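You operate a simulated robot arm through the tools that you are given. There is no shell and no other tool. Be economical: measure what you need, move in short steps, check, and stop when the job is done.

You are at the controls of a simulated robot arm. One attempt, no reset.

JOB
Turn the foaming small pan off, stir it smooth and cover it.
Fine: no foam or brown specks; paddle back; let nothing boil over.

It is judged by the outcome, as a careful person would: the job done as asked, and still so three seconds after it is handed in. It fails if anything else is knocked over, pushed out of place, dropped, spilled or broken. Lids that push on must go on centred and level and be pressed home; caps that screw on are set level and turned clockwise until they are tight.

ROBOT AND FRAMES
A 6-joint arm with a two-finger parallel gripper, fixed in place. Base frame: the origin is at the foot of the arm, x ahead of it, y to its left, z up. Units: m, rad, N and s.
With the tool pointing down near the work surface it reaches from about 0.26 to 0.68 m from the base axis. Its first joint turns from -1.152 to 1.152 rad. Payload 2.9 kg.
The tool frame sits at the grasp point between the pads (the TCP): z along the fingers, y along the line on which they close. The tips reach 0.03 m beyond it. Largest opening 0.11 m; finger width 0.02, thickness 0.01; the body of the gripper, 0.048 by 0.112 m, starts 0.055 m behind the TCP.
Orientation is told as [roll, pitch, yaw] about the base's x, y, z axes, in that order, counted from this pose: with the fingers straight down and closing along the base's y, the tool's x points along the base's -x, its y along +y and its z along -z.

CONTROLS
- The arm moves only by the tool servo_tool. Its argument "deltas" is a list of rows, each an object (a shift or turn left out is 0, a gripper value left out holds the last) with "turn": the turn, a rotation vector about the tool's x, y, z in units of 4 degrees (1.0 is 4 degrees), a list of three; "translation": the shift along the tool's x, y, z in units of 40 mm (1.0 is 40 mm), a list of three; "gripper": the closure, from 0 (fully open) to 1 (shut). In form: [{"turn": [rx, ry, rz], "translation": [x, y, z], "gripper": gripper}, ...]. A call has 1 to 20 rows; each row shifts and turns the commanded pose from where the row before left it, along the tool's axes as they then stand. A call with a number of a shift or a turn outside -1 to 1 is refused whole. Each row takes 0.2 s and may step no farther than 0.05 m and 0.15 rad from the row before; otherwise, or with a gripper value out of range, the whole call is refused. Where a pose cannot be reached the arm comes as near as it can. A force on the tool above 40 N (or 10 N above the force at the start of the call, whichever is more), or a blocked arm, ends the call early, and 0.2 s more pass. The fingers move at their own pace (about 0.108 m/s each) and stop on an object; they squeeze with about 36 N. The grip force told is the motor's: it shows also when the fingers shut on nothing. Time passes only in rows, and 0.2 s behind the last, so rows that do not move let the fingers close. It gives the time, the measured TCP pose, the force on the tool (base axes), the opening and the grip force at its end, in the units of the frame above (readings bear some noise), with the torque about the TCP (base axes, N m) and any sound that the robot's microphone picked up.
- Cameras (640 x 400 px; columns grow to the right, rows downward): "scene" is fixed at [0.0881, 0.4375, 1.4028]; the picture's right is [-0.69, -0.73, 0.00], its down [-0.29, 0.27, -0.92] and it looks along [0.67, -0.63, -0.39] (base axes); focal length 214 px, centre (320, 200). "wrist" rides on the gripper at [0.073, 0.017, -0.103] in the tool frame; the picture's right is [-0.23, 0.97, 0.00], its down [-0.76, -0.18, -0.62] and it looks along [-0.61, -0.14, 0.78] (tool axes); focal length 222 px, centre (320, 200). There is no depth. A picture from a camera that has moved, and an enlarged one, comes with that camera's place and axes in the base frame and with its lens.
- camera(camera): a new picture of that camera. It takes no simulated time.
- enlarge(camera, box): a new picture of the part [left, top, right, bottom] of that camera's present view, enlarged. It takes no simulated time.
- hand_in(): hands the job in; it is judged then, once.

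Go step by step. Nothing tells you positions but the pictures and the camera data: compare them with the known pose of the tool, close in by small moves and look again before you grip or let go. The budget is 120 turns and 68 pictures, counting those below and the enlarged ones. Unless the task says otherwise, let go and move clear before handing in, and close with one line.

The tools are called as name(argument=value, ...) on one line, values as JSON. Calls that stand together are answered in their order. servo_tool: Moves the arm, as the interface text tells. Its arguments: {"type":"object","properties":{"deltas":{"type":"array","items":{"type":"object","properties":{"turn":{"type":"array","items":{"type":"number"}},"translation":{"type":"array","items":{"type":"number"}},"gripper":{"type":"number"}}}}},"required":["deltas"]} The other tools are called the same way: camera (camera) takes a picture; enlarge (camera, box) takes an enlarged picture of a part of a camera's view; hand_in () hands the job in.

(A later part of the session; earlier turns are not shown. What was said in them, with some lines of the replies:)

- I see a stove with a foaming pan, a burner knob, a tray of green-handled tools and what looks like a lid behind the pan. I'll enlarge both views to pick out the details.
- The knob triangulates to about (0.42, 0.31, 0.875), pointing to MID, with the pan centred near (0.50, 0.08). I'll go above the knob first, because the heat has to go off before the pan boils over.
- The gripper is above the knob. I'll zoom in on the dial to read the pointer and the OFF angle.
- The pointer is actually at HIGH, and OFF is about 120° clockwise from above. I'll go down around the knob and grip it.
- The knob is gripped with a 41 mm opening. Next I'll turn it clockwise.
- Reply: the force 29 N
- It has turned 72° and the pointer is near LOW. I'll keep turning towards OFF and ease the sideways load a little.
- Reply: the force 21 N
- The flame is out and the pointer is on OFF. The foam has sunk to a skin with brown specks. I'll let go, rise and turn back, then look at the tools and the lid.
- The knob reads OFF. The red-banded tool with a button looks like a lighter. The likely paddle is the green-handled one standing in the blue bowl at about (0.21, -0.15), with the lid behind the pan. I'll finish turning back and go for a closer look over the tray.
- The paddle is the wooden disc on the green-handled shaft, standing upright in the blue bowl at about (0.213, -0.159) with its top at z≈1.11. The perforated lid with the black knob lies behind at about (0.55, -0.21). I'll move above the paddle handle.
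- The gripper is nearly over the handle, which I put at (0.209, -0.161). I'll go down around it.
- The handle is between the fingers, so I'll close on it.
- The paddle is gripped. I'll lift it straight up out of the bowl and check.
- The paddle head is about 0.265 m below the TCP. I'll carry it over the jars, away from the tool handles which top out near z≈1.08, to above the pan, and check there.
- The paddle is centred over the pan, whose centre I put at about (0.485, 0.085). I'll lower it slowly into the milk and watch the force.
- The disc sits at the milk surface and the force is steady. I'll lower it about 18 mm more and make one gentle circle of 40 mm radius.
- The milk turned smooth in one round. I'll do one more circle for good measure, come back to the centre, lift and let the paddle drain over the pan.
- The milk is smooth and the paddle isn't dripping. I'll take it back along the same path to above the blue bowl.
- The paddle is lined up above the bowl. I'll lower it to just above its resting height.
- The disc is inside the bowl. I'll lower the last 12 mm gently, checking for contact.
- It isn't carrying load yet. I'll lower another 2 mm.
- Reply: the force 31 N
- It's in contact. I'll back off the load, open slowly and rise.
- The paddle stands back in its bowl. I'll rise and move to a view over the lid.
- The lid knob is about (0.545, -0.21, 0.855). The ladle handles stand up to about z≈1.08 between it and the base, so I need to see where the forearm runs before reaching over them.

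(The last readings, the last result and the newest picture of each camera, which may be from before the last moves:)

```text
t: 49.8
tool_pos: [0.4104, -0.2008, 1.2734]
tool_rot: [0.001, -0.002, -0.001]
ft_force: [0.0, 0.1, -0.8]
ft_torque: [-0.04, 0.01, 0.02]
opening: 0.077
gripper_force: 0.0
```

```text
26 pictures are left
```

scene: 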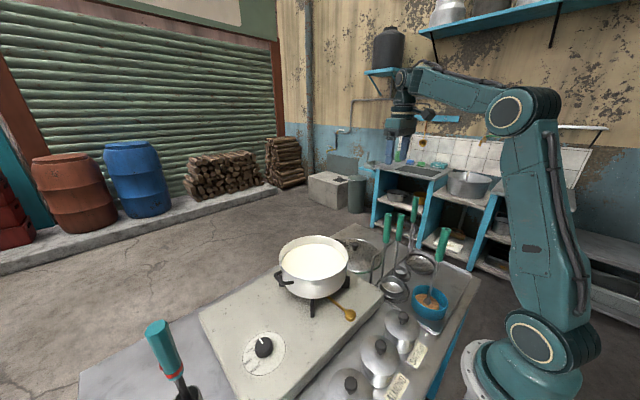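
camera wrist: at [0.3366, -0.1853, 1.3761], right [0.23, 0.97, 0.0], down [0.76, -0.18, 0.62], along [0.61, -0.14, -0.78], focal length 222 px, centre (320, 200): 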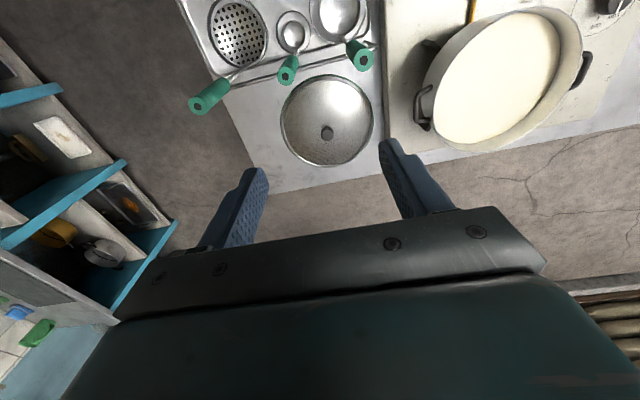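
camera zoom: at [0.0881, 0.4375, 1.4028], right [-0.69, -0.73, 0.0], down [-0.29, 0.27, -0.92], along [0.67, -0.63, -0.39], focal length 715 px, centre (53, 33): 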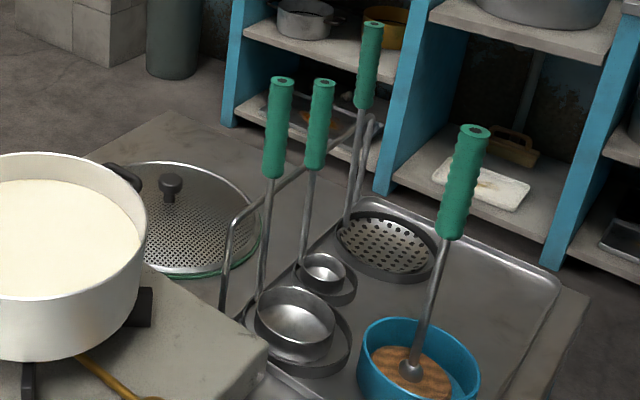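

There's enough clearance to come straight down. I'll move over the knob and descend partway for a close look.

servo_tool(deltas=[{"translation": [-0.85, -0.06, 0]}, {"translation": [-0.85, -0.06, 0]}, {"translation": [-0.85, -0.06, 0]}, {"translation": [-0.82, -0.06, 0]}, {"translation": [0, 0, 0.9]}, {"translation": [0, 0, 0.9]}, {"translation": [0, 0, 0.9]}, {"translation": [0, 0, 0.9]}, {"translation": [0, 0, 0.9]}, {"translation": [0, 0, 0.9]}, {}])

camera(camera="wrist")

enlarge(camera="scene", box=[320, 70, 560, 310])

```text
t: 50.6
tool_pos: [0.5028, -0.2094, 1.263]
tool_rot: [0.0, -0.004, 0.006]
ft_force: [14.1, -9.1, -25.3]
ft_torque: [0.58, 0.0, 0.33]
opening: 0.0769
gripper_force: 0.0
out of reach, approached as far as the arm can: row 3
stopped in row 3: the force on the tool passed its limit at 98 N (the readings are from after the stop); the commanded pose is now the measured one
```

```text
25 pictures are left
camera wrist: at [0.4287, -0.1925, 1.366], right [0.22, 0.98, 0.0], down [0.76, -0.17, 0.63], along [0.61, -0.14, -0.78], focal length 222 px, centre (320, 200)
```

wrist: 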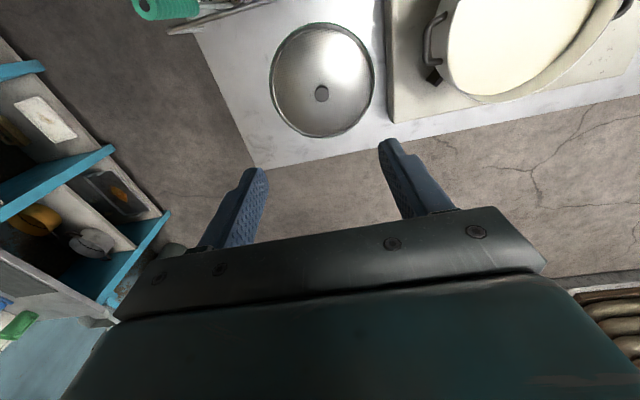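

```text
1.67 times, centred on (440, 190) of scene
camera zoom: at [0.0881, 0.4375, 1.4028], right [-0.69, -0.73, 0.0], down [-0.29, 0.27, -0.92], along [0.67, -0.63, -0.39], focal length 358 px, centre (120, 217)
```

zoom: 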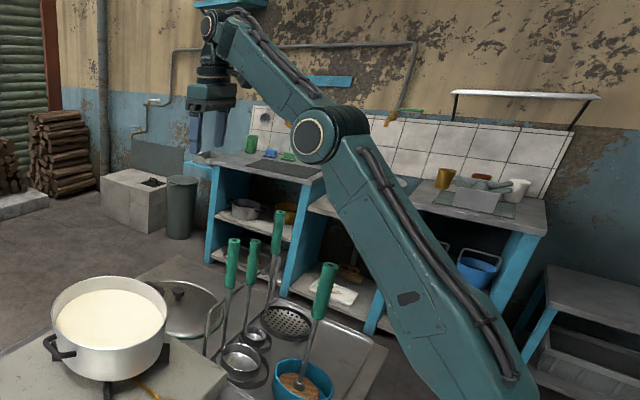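

That was only the arm's reach limit at this height, and nothing was touched. I'll go down here first and then move outward.

servo_tool(deltas=[{"translation": [0.1, 0, 0.5]}, {"translation": [0, 0, 0.9]}, {"translation": [0, 0, 0.9]}, {"translation": [-0.3, 0, 0.9]}, {"translation": [-0.5, 0, 0.9]}, {"translation": [-0.4, 0, 0.9]}, {}])

camera(camera="wrist")

enlarge(camera="scene", box=[320, 120, 520, 310])

```text
t: 52.2
tool_pos: [0.5472, -0.2085, 1.0626]
tool_rot: [0.001, -0.001, 0.005]
ft_force: [-0.4, 0.5, 0.2]
ft_torque: [0.05, 0.02, 0.02]
opening: 0.0771
gripper_force: 0.2
```

```text
23 pictures are left
camera wrist: at [0.4733, -0.1921, 1.1663], right [0.22, 0.98, 0.0], down [0.76, -0.17, 0.62], along [0.61, -0.14, -0.78], focal length 222 px, centre (320, 200)
```

wrist: 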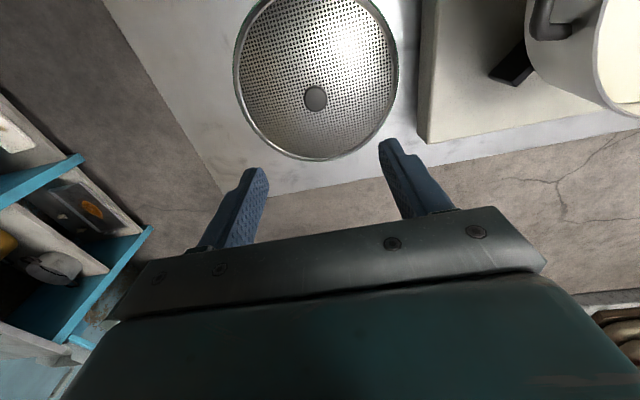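

```text
2.11 times, centred on (420, 215) of scene
camera zoom: at [0.0881, 0.4375, 1.4028], right [-0.69, -0.73, 0.0], down [-0.29, 0.27, -0.92], along [0.67, -0.63, -0.39], focal length 452 px, centre (110, 168)
```

zoom: 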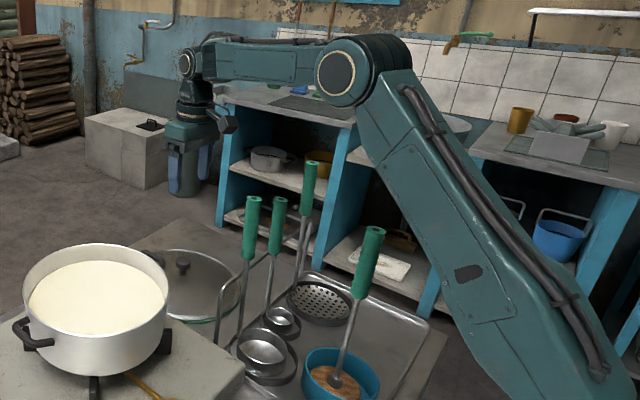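

The gripper is nearly over the knob and needs about 5 mm more in -y. I'll come down to just above it and check again.

servo_tool(deltas=[{"translation": [-0.02, -0.13, 0.7]}, {"translation": [0, 0, 0.7]}, {"translation": [0, 0, 0.7]}, {"translation": [0, 0, 0.6]}, {"translation": [0, 0, 0.5]}, {}])

camera(camera="wrist")

enlarge(camera="scene", box=[320, 120, 520, 310])

```text
t: 53.6
tool_pos: [0.5488, -0.213, 0.9346]
tool_rot: [0.002, 0.0, 0.004]
ft_force: [1.0, -0.7, -0.1]
ft_torque: [0.01, 0.0, -0.02]
opening: 0.0771
gripper_force: 0.1
```

```text
21 pictures are left
camera wrist: at [0.4742, -0.197, 1.0382], right [0.22, 0.98, 0.0], down [0.76, -0.17, 0.62], along [0.61, -0.14, -0.78], focal length 222 px, centre (320, 200)
```

wrist: 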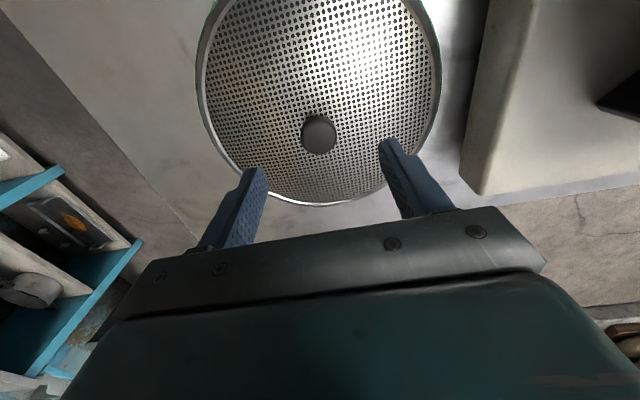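

```text
2.11 times, centred on (420, 215) of scene
camera zoom: at [0.0881, 0.4375, 1.4028], right [-0.69, -0.73, 0.0], down [-0.29, 0.27, -0.92], along [0.67, -0.63, -0.39], focal length 452 px, centre (110, 168)
```

zoom: 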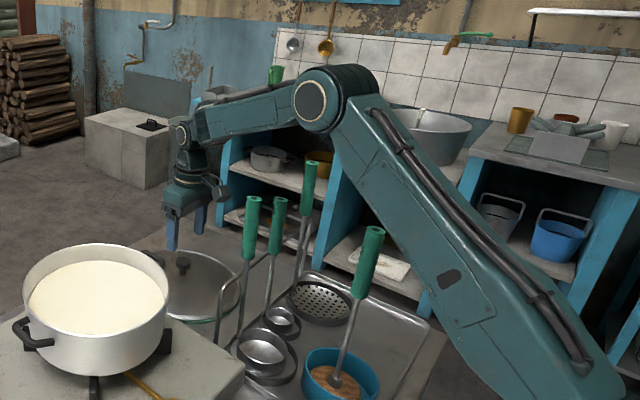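

The knob is centred under the fingers and the forearm clears the handles. I'll go down to grip height.

servo_tool(deltas=[{"translation": [0, 0, 0.6]}, {"translation": [0, 0, 0.5]}, {"translation": [0, 0, 0.4]}, {"translation": [0, 0, 0.2]}, {}])

camera(camera="wrist")

enlarge(camera="scene", box=[330, 190, 430, 290])

```text
t: 54.8
tool_pos: [0.5472, -0.2127, 0.8667]
tool_rot: [0.002, -0.003, 0.005]
ft_force: [-0.4, 0.5, -0.9]
ft_torque: [0.02, 0.0, 0.02]
opening: 0.0769
gripper_force: 0.1
```

```text
19 pictures are left
camera wrist: at [0.4735, -0.1969, 0.97], right [0.22, 0.97, 0.0], down [0.76, -0.17, 0.62], along [0.61, -0.14, -0.78], focal length 222 px, centre (320, 200)
```

wrist: 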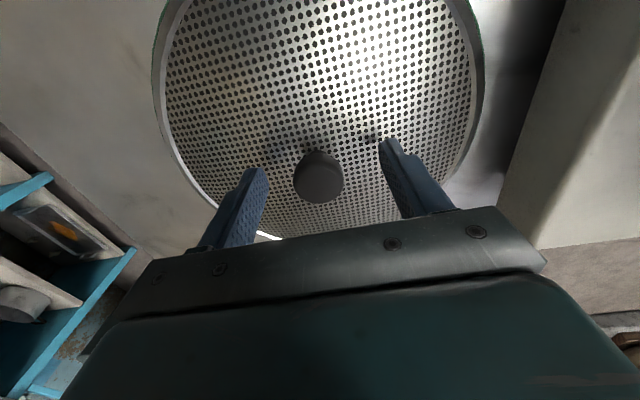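

```text
4.00 times, centred on (380, 240) of scene
camera zoom: at [0.0881, 0.4375, 1.4028], right [-0.69, -0.73, 0.0], down [-0.29, 0.27, -0.92], along [0.67, -0.63, -0.39], focal length 858 px, centre (80, 40)
```

zoom: 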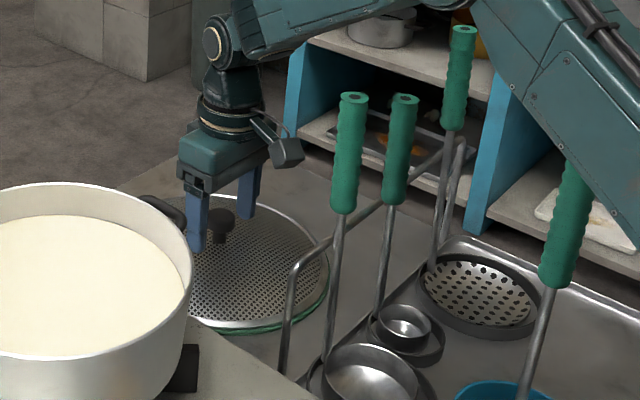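

The fingers straddle the knob and the paddle is still undisturbed under the arm. I'll go 4 mm lower and close.

servo_tool(deltas=[{"translation": [-0.02, 0, 0.1]}, {"gripper": 0.7}, {"gripper": 0.9}, {}, {}])

camera(camera="wrist")

```text
t: 56.0
tool_pos: [0.548, -0.214, 0.8635]
tool_rot: [0.001, 0.0, 0.005]
ft_force: [0.5, -0.1, 0.8]
ft_torque: [-0.09, -0.15, -0.11]
opening: 0.0308
gripper_force: 36.1
```

```text
17 pictures are left
camera wrist: at [0.4743, -0.1968, 0.966], right [0.22, 0.97, 0.0], down [0.76, -0.17, 0.62], along [0.61, -0.14, -0.78], focal length 222 px, centre (320, 200)
```

wrist: 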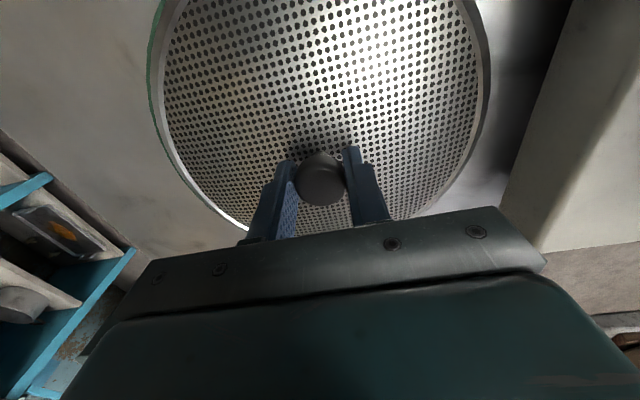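

The knob is gripped at a 31 mm opening. I'll lift straight up.

servo_tool(deltas=[{"translation": [0, 0, -0.3]}, {"translation": [0, 0, -0.7]}, {"translation": [0, 0, -0.9]}, {"translation": [0, 0, -0.9]}, {"translation": [0, 0, -0.9]}, {"translation": [0, 0, -0.9]}, {"translation": [0, 0, -0.6]}, {}])

enlarge(camera="scene", box=[260, 120, 500, 330])

```text
t: 57.8
tool_pos: [0.5465, -0.2121, 1.0717]
tool_rot: [0.001, -0.001, 0.005]
ft_force: [-0.5, 0.0, -1.2]
ft_torque: [0.05, -0.03, -0.02]
opening: 0.0306
gripper_force: 35.4
```

```text
1.90 times, centred on (380, 225) of scene
camera zoom: at [0.0881, 0.4375, 1.4028], right [-0.69, -0.73, 0.0], down [-0.29, 0.27, -0.92], along [0.67, -0.63, -0.39], focal length 408 px, centre (206, 152)
```

zoom: 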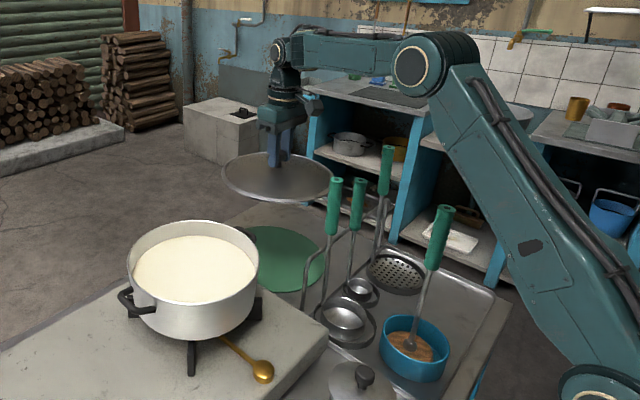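

The lid is up and level, and only a green mat is left under it. I'll carry it to above the pan centre, at about (0.485, 0.079).

servo_tool(deltas=[{"translation": [0, 0.91, -0.2]}, {"translation": [0, 0.91, -0.2]}, {"translation": [0.1, 0.91, 0]}, {"translation": [0.2, 0.91, 0]}, {"translation": [0.3, 0.91, 0]}, {"translation": [0.3, 0.91, 0]}, {"translation": [0.3, 0.91, 0]}, {"translation": [0.34, 0.91, 0]}, {}])

camera(camera="wrist")

enlarge(camera="scene", box=[250, 170, 410, 330])

```text
t: 59.8
tool_pos: [0.4832, 0.0786, 1.0877]
tool_rot: [0.002, -0.001, 0.005]
ft_force: [0.1, -0.4, -1.7]
ft_torque: [0.05, 0.02, -0.05]
opening: 0.0309
gripper_force: 35.9
```

```text
15 pictures are left
camera wrist: at [0.4107, 0.0945, 1.1907], right [0.22, 0.97, 0.0], down [0.76, -0.18, 0.62], along [0.61, -0.14, -0.78], focal length 222 px, centre (320, 200)
```

wrist: 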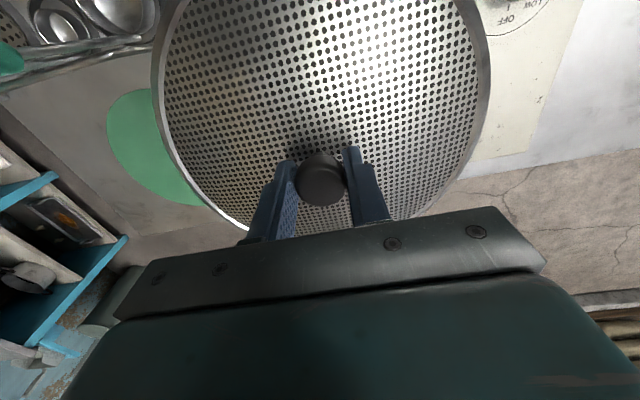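

```text
2.50 times, centred on (330, 250) of scene
camera zoom: at [0.0881, 0.4375, 1.4028], right [-0.69, -0.73, 0.0], down [-0.29, 0.27, -0.92], along [0.67, -0.63, -0.39], focal length 536 px, centre (295, 75)
```

zoom: 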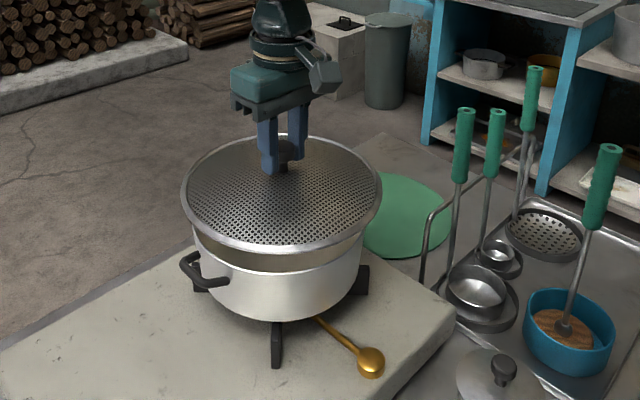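

The lid looks level and concentric over the pan from here. I'll lower it to just above the rim and look again.

servo_tool(deltas=[{"translation": [-0.03, 0, 0.3]}, {"translation": [0, 0, 0.3]}, {"translation": [0, 0, 0.2]}, {}])

enlarge(camera="scene", box=[260, 210, 380, 310])

```text
t: 60.8
tool_pos: [0.4857, 0.0774, 1.0554]
tool_rot: [0.002, 0.0, 0.004]
ft_force: [0.5, 0.5, -1.6]
ft_torque: [0.04, 0.02, -0.03]
opening: 0.0308
gripper_force: 35.7
```

```text
4.00 times, centred on (320, 260) of scene
camera zoom: at [0.0881, 0.4375, 1.4028], right [-0.69, -0.73, 0.0], down [-0.29, 0.27, -0.92], along [0.67, -0.63, -0.39], focal length 858 px, centre (320, -40)
```

zoom: 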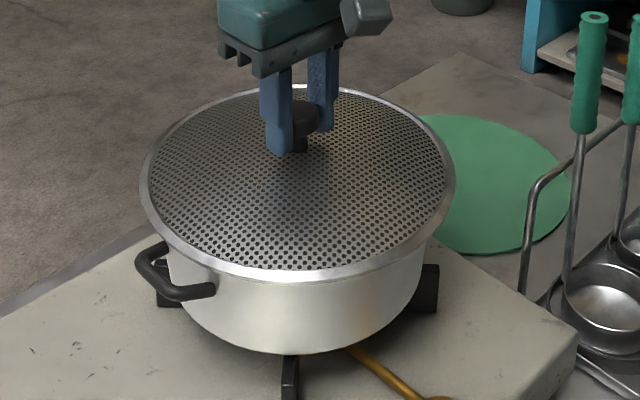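

The lid is just above the rim. I'll check the wrist view for how the pan handles sit around the lid.

camera(camera="wrist")

```text
12 pictures are left
camera wrist: at [0.4128, 0.0939, 1.1583], right [0.22, 0.97, 0.0], down [0.76, -0.17, 0.62], along [0.61, -0.14, -0.78], focal length 222 px, centre (320, 200)
```

wrist: 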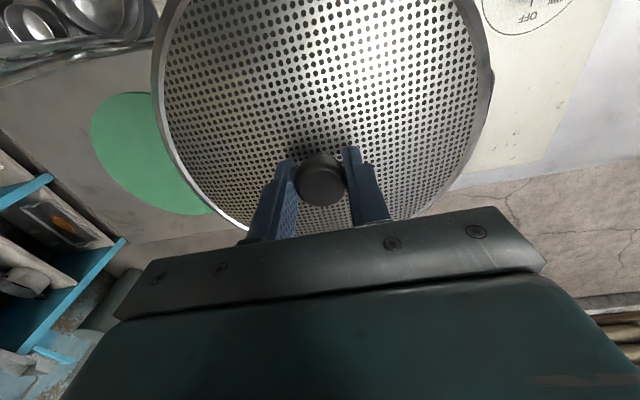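

The lid should shift about 2 mm towards +y. I'll make that shift and lower gently until it touches.

servo_tool(deltas=[{"translation": [-0.03, 0.06, 0]}, {"translation": [0, 0, 0.1]}, {"translation": [0, 0, 0.1]}, {"translation": [0, 0, 0.05]}, {}])

enlarge(camera="scene", box=[260, 210, 380, 310])

```text
t: 62.0
tool_pos: [0.487, 0.0799, 1.0458]
tool_rot: [0.004, -0.006, 0.006]
ft_force: [-1.4, 0.6, 27.5]
ft_torque: [0.02, -0.12, 0.0]
opening: 0.0309
gripper_force: 35.7
```

```text
4.00 times, centred on (320, 260) of scene
camera zoom: at [0.0877, 0.4374, 1.4028], right [-0.69, -0.73, 0.0], down [-0.29, 0.27, -0.92], along [0.67, -0.63, -0.39], focal length 858 px, centre (320, -40)
```

zoom: 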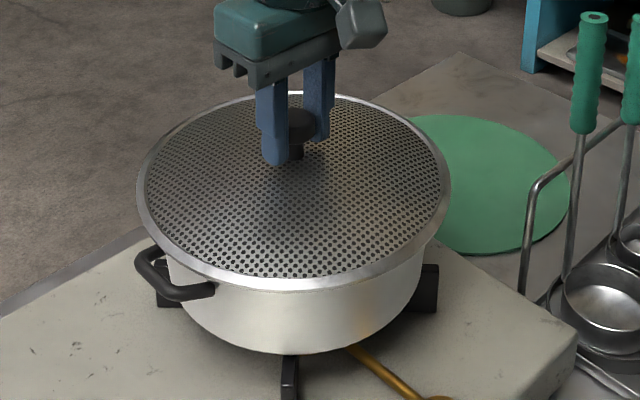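

The lid is seated evenly: 27 N down with almost no tilting torque, centred within about 2 mm. I'll ease off, open and rise.

servo_tool(deltas=[{"translation": [0, 0, -0.03]}, {"gripper": 0.6}, {"gripper": 0.4}, {}, {"translation": [0, 0, -0.4]}, {"translation": [0, 0, -0.8]}, {"translation": [0, 0, -0.9]}, {"translation": [0, 0, -0.9]}, {"translation": [0, 0, -0.9]}, {}])

camera(camera="wrist")

enlarge(camera="scene", box=[220, 200, 480, 400])

```text
t: 64.2
tool_pos: [0.4857, 0.0804, 1.2036]
tool_rot: [0.002, -0.001, 0.005]
ft_force: [1.1, -0.6, -0.1]
ft_torque: [-0.04, 0.0, -0.03]
opening: 0.066
gripper_force: 0.1
```

```text
10 pictures are left
camera wrist: at [0.4132, 0.0966, 1.3068], right [0.22, 0.97, 0.0], down [0.76, -0.17, 0.62], along [0.61, -0.14, -0.78], focal length 222 px, centre (320, 200)
```

wrist: 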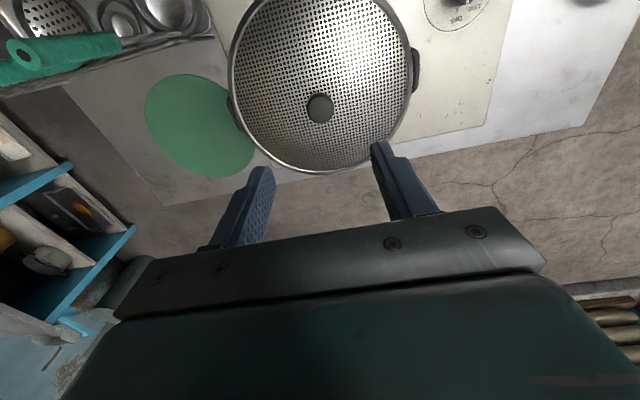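

```text
2.00 times, centred on (350, 300) of scene
camera zoom: at [0.0881, 0.4375, 1.4028], right [-0.69, -0.73, 0.0], down [-0.29, 0.27, -0.92], along [0.67, -0.63, -0.39], focal length 429 px, centre (260, 0)
```

zoom: 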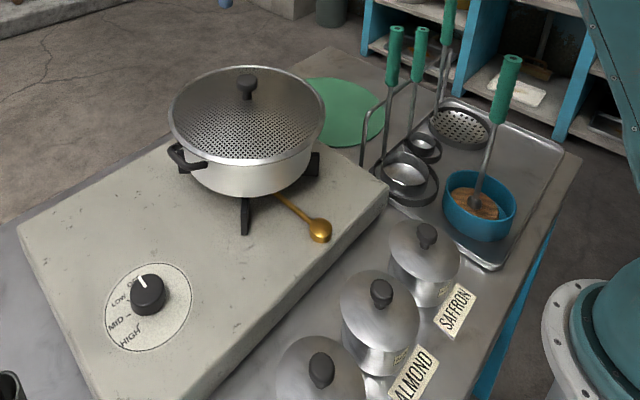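

The lid is on and the paddle is back. One close check on how level it sits.

enlarge(camera="scene", box=[270, 225, 360, 305])

enlarge(camera="wrist", box=[200, 0, 440, 190])

```text
5.00 times, centred on (315, 265) of scene
camera zoom: at [0.0881, 0.4375, 1.4028], right [-0.69, -0.73, 0.0], down [-0.29, 0.27, -0.92], along [0.67, -0.63, -0.39], focal length 1072 px, centre (345, -125)
```

zoom: 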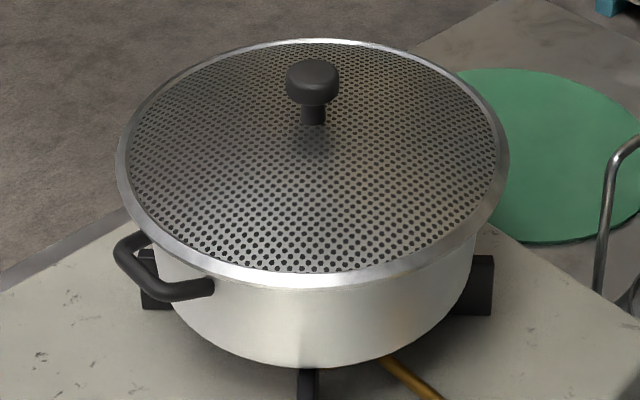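

```text
2.11 times, centred on (320, 95) of wrist
camera zoom: at [0.4132, 0.0966, 1.3068], right [0.22, 0.97, 0.0], down [0.76, -0.17, 0.62], along [0.61, -0.14, -0.78], focal length 468 px, centre (320, 421)
```

zoom: 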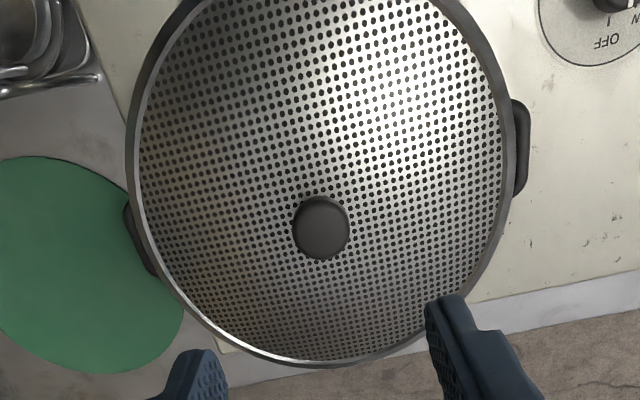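

The lid sits level and centred, the knob is on OFF, the milk is smooth, the paddle is back in its bowl and the gripper is clear. I'm handing in.

hand_in()

```text
The job is handed in.
```

I turned the burner off, stirred the milk smooth with nothing boiling over, put the paddle back in its blue bowl, and set the lid on the pan, level and centred.
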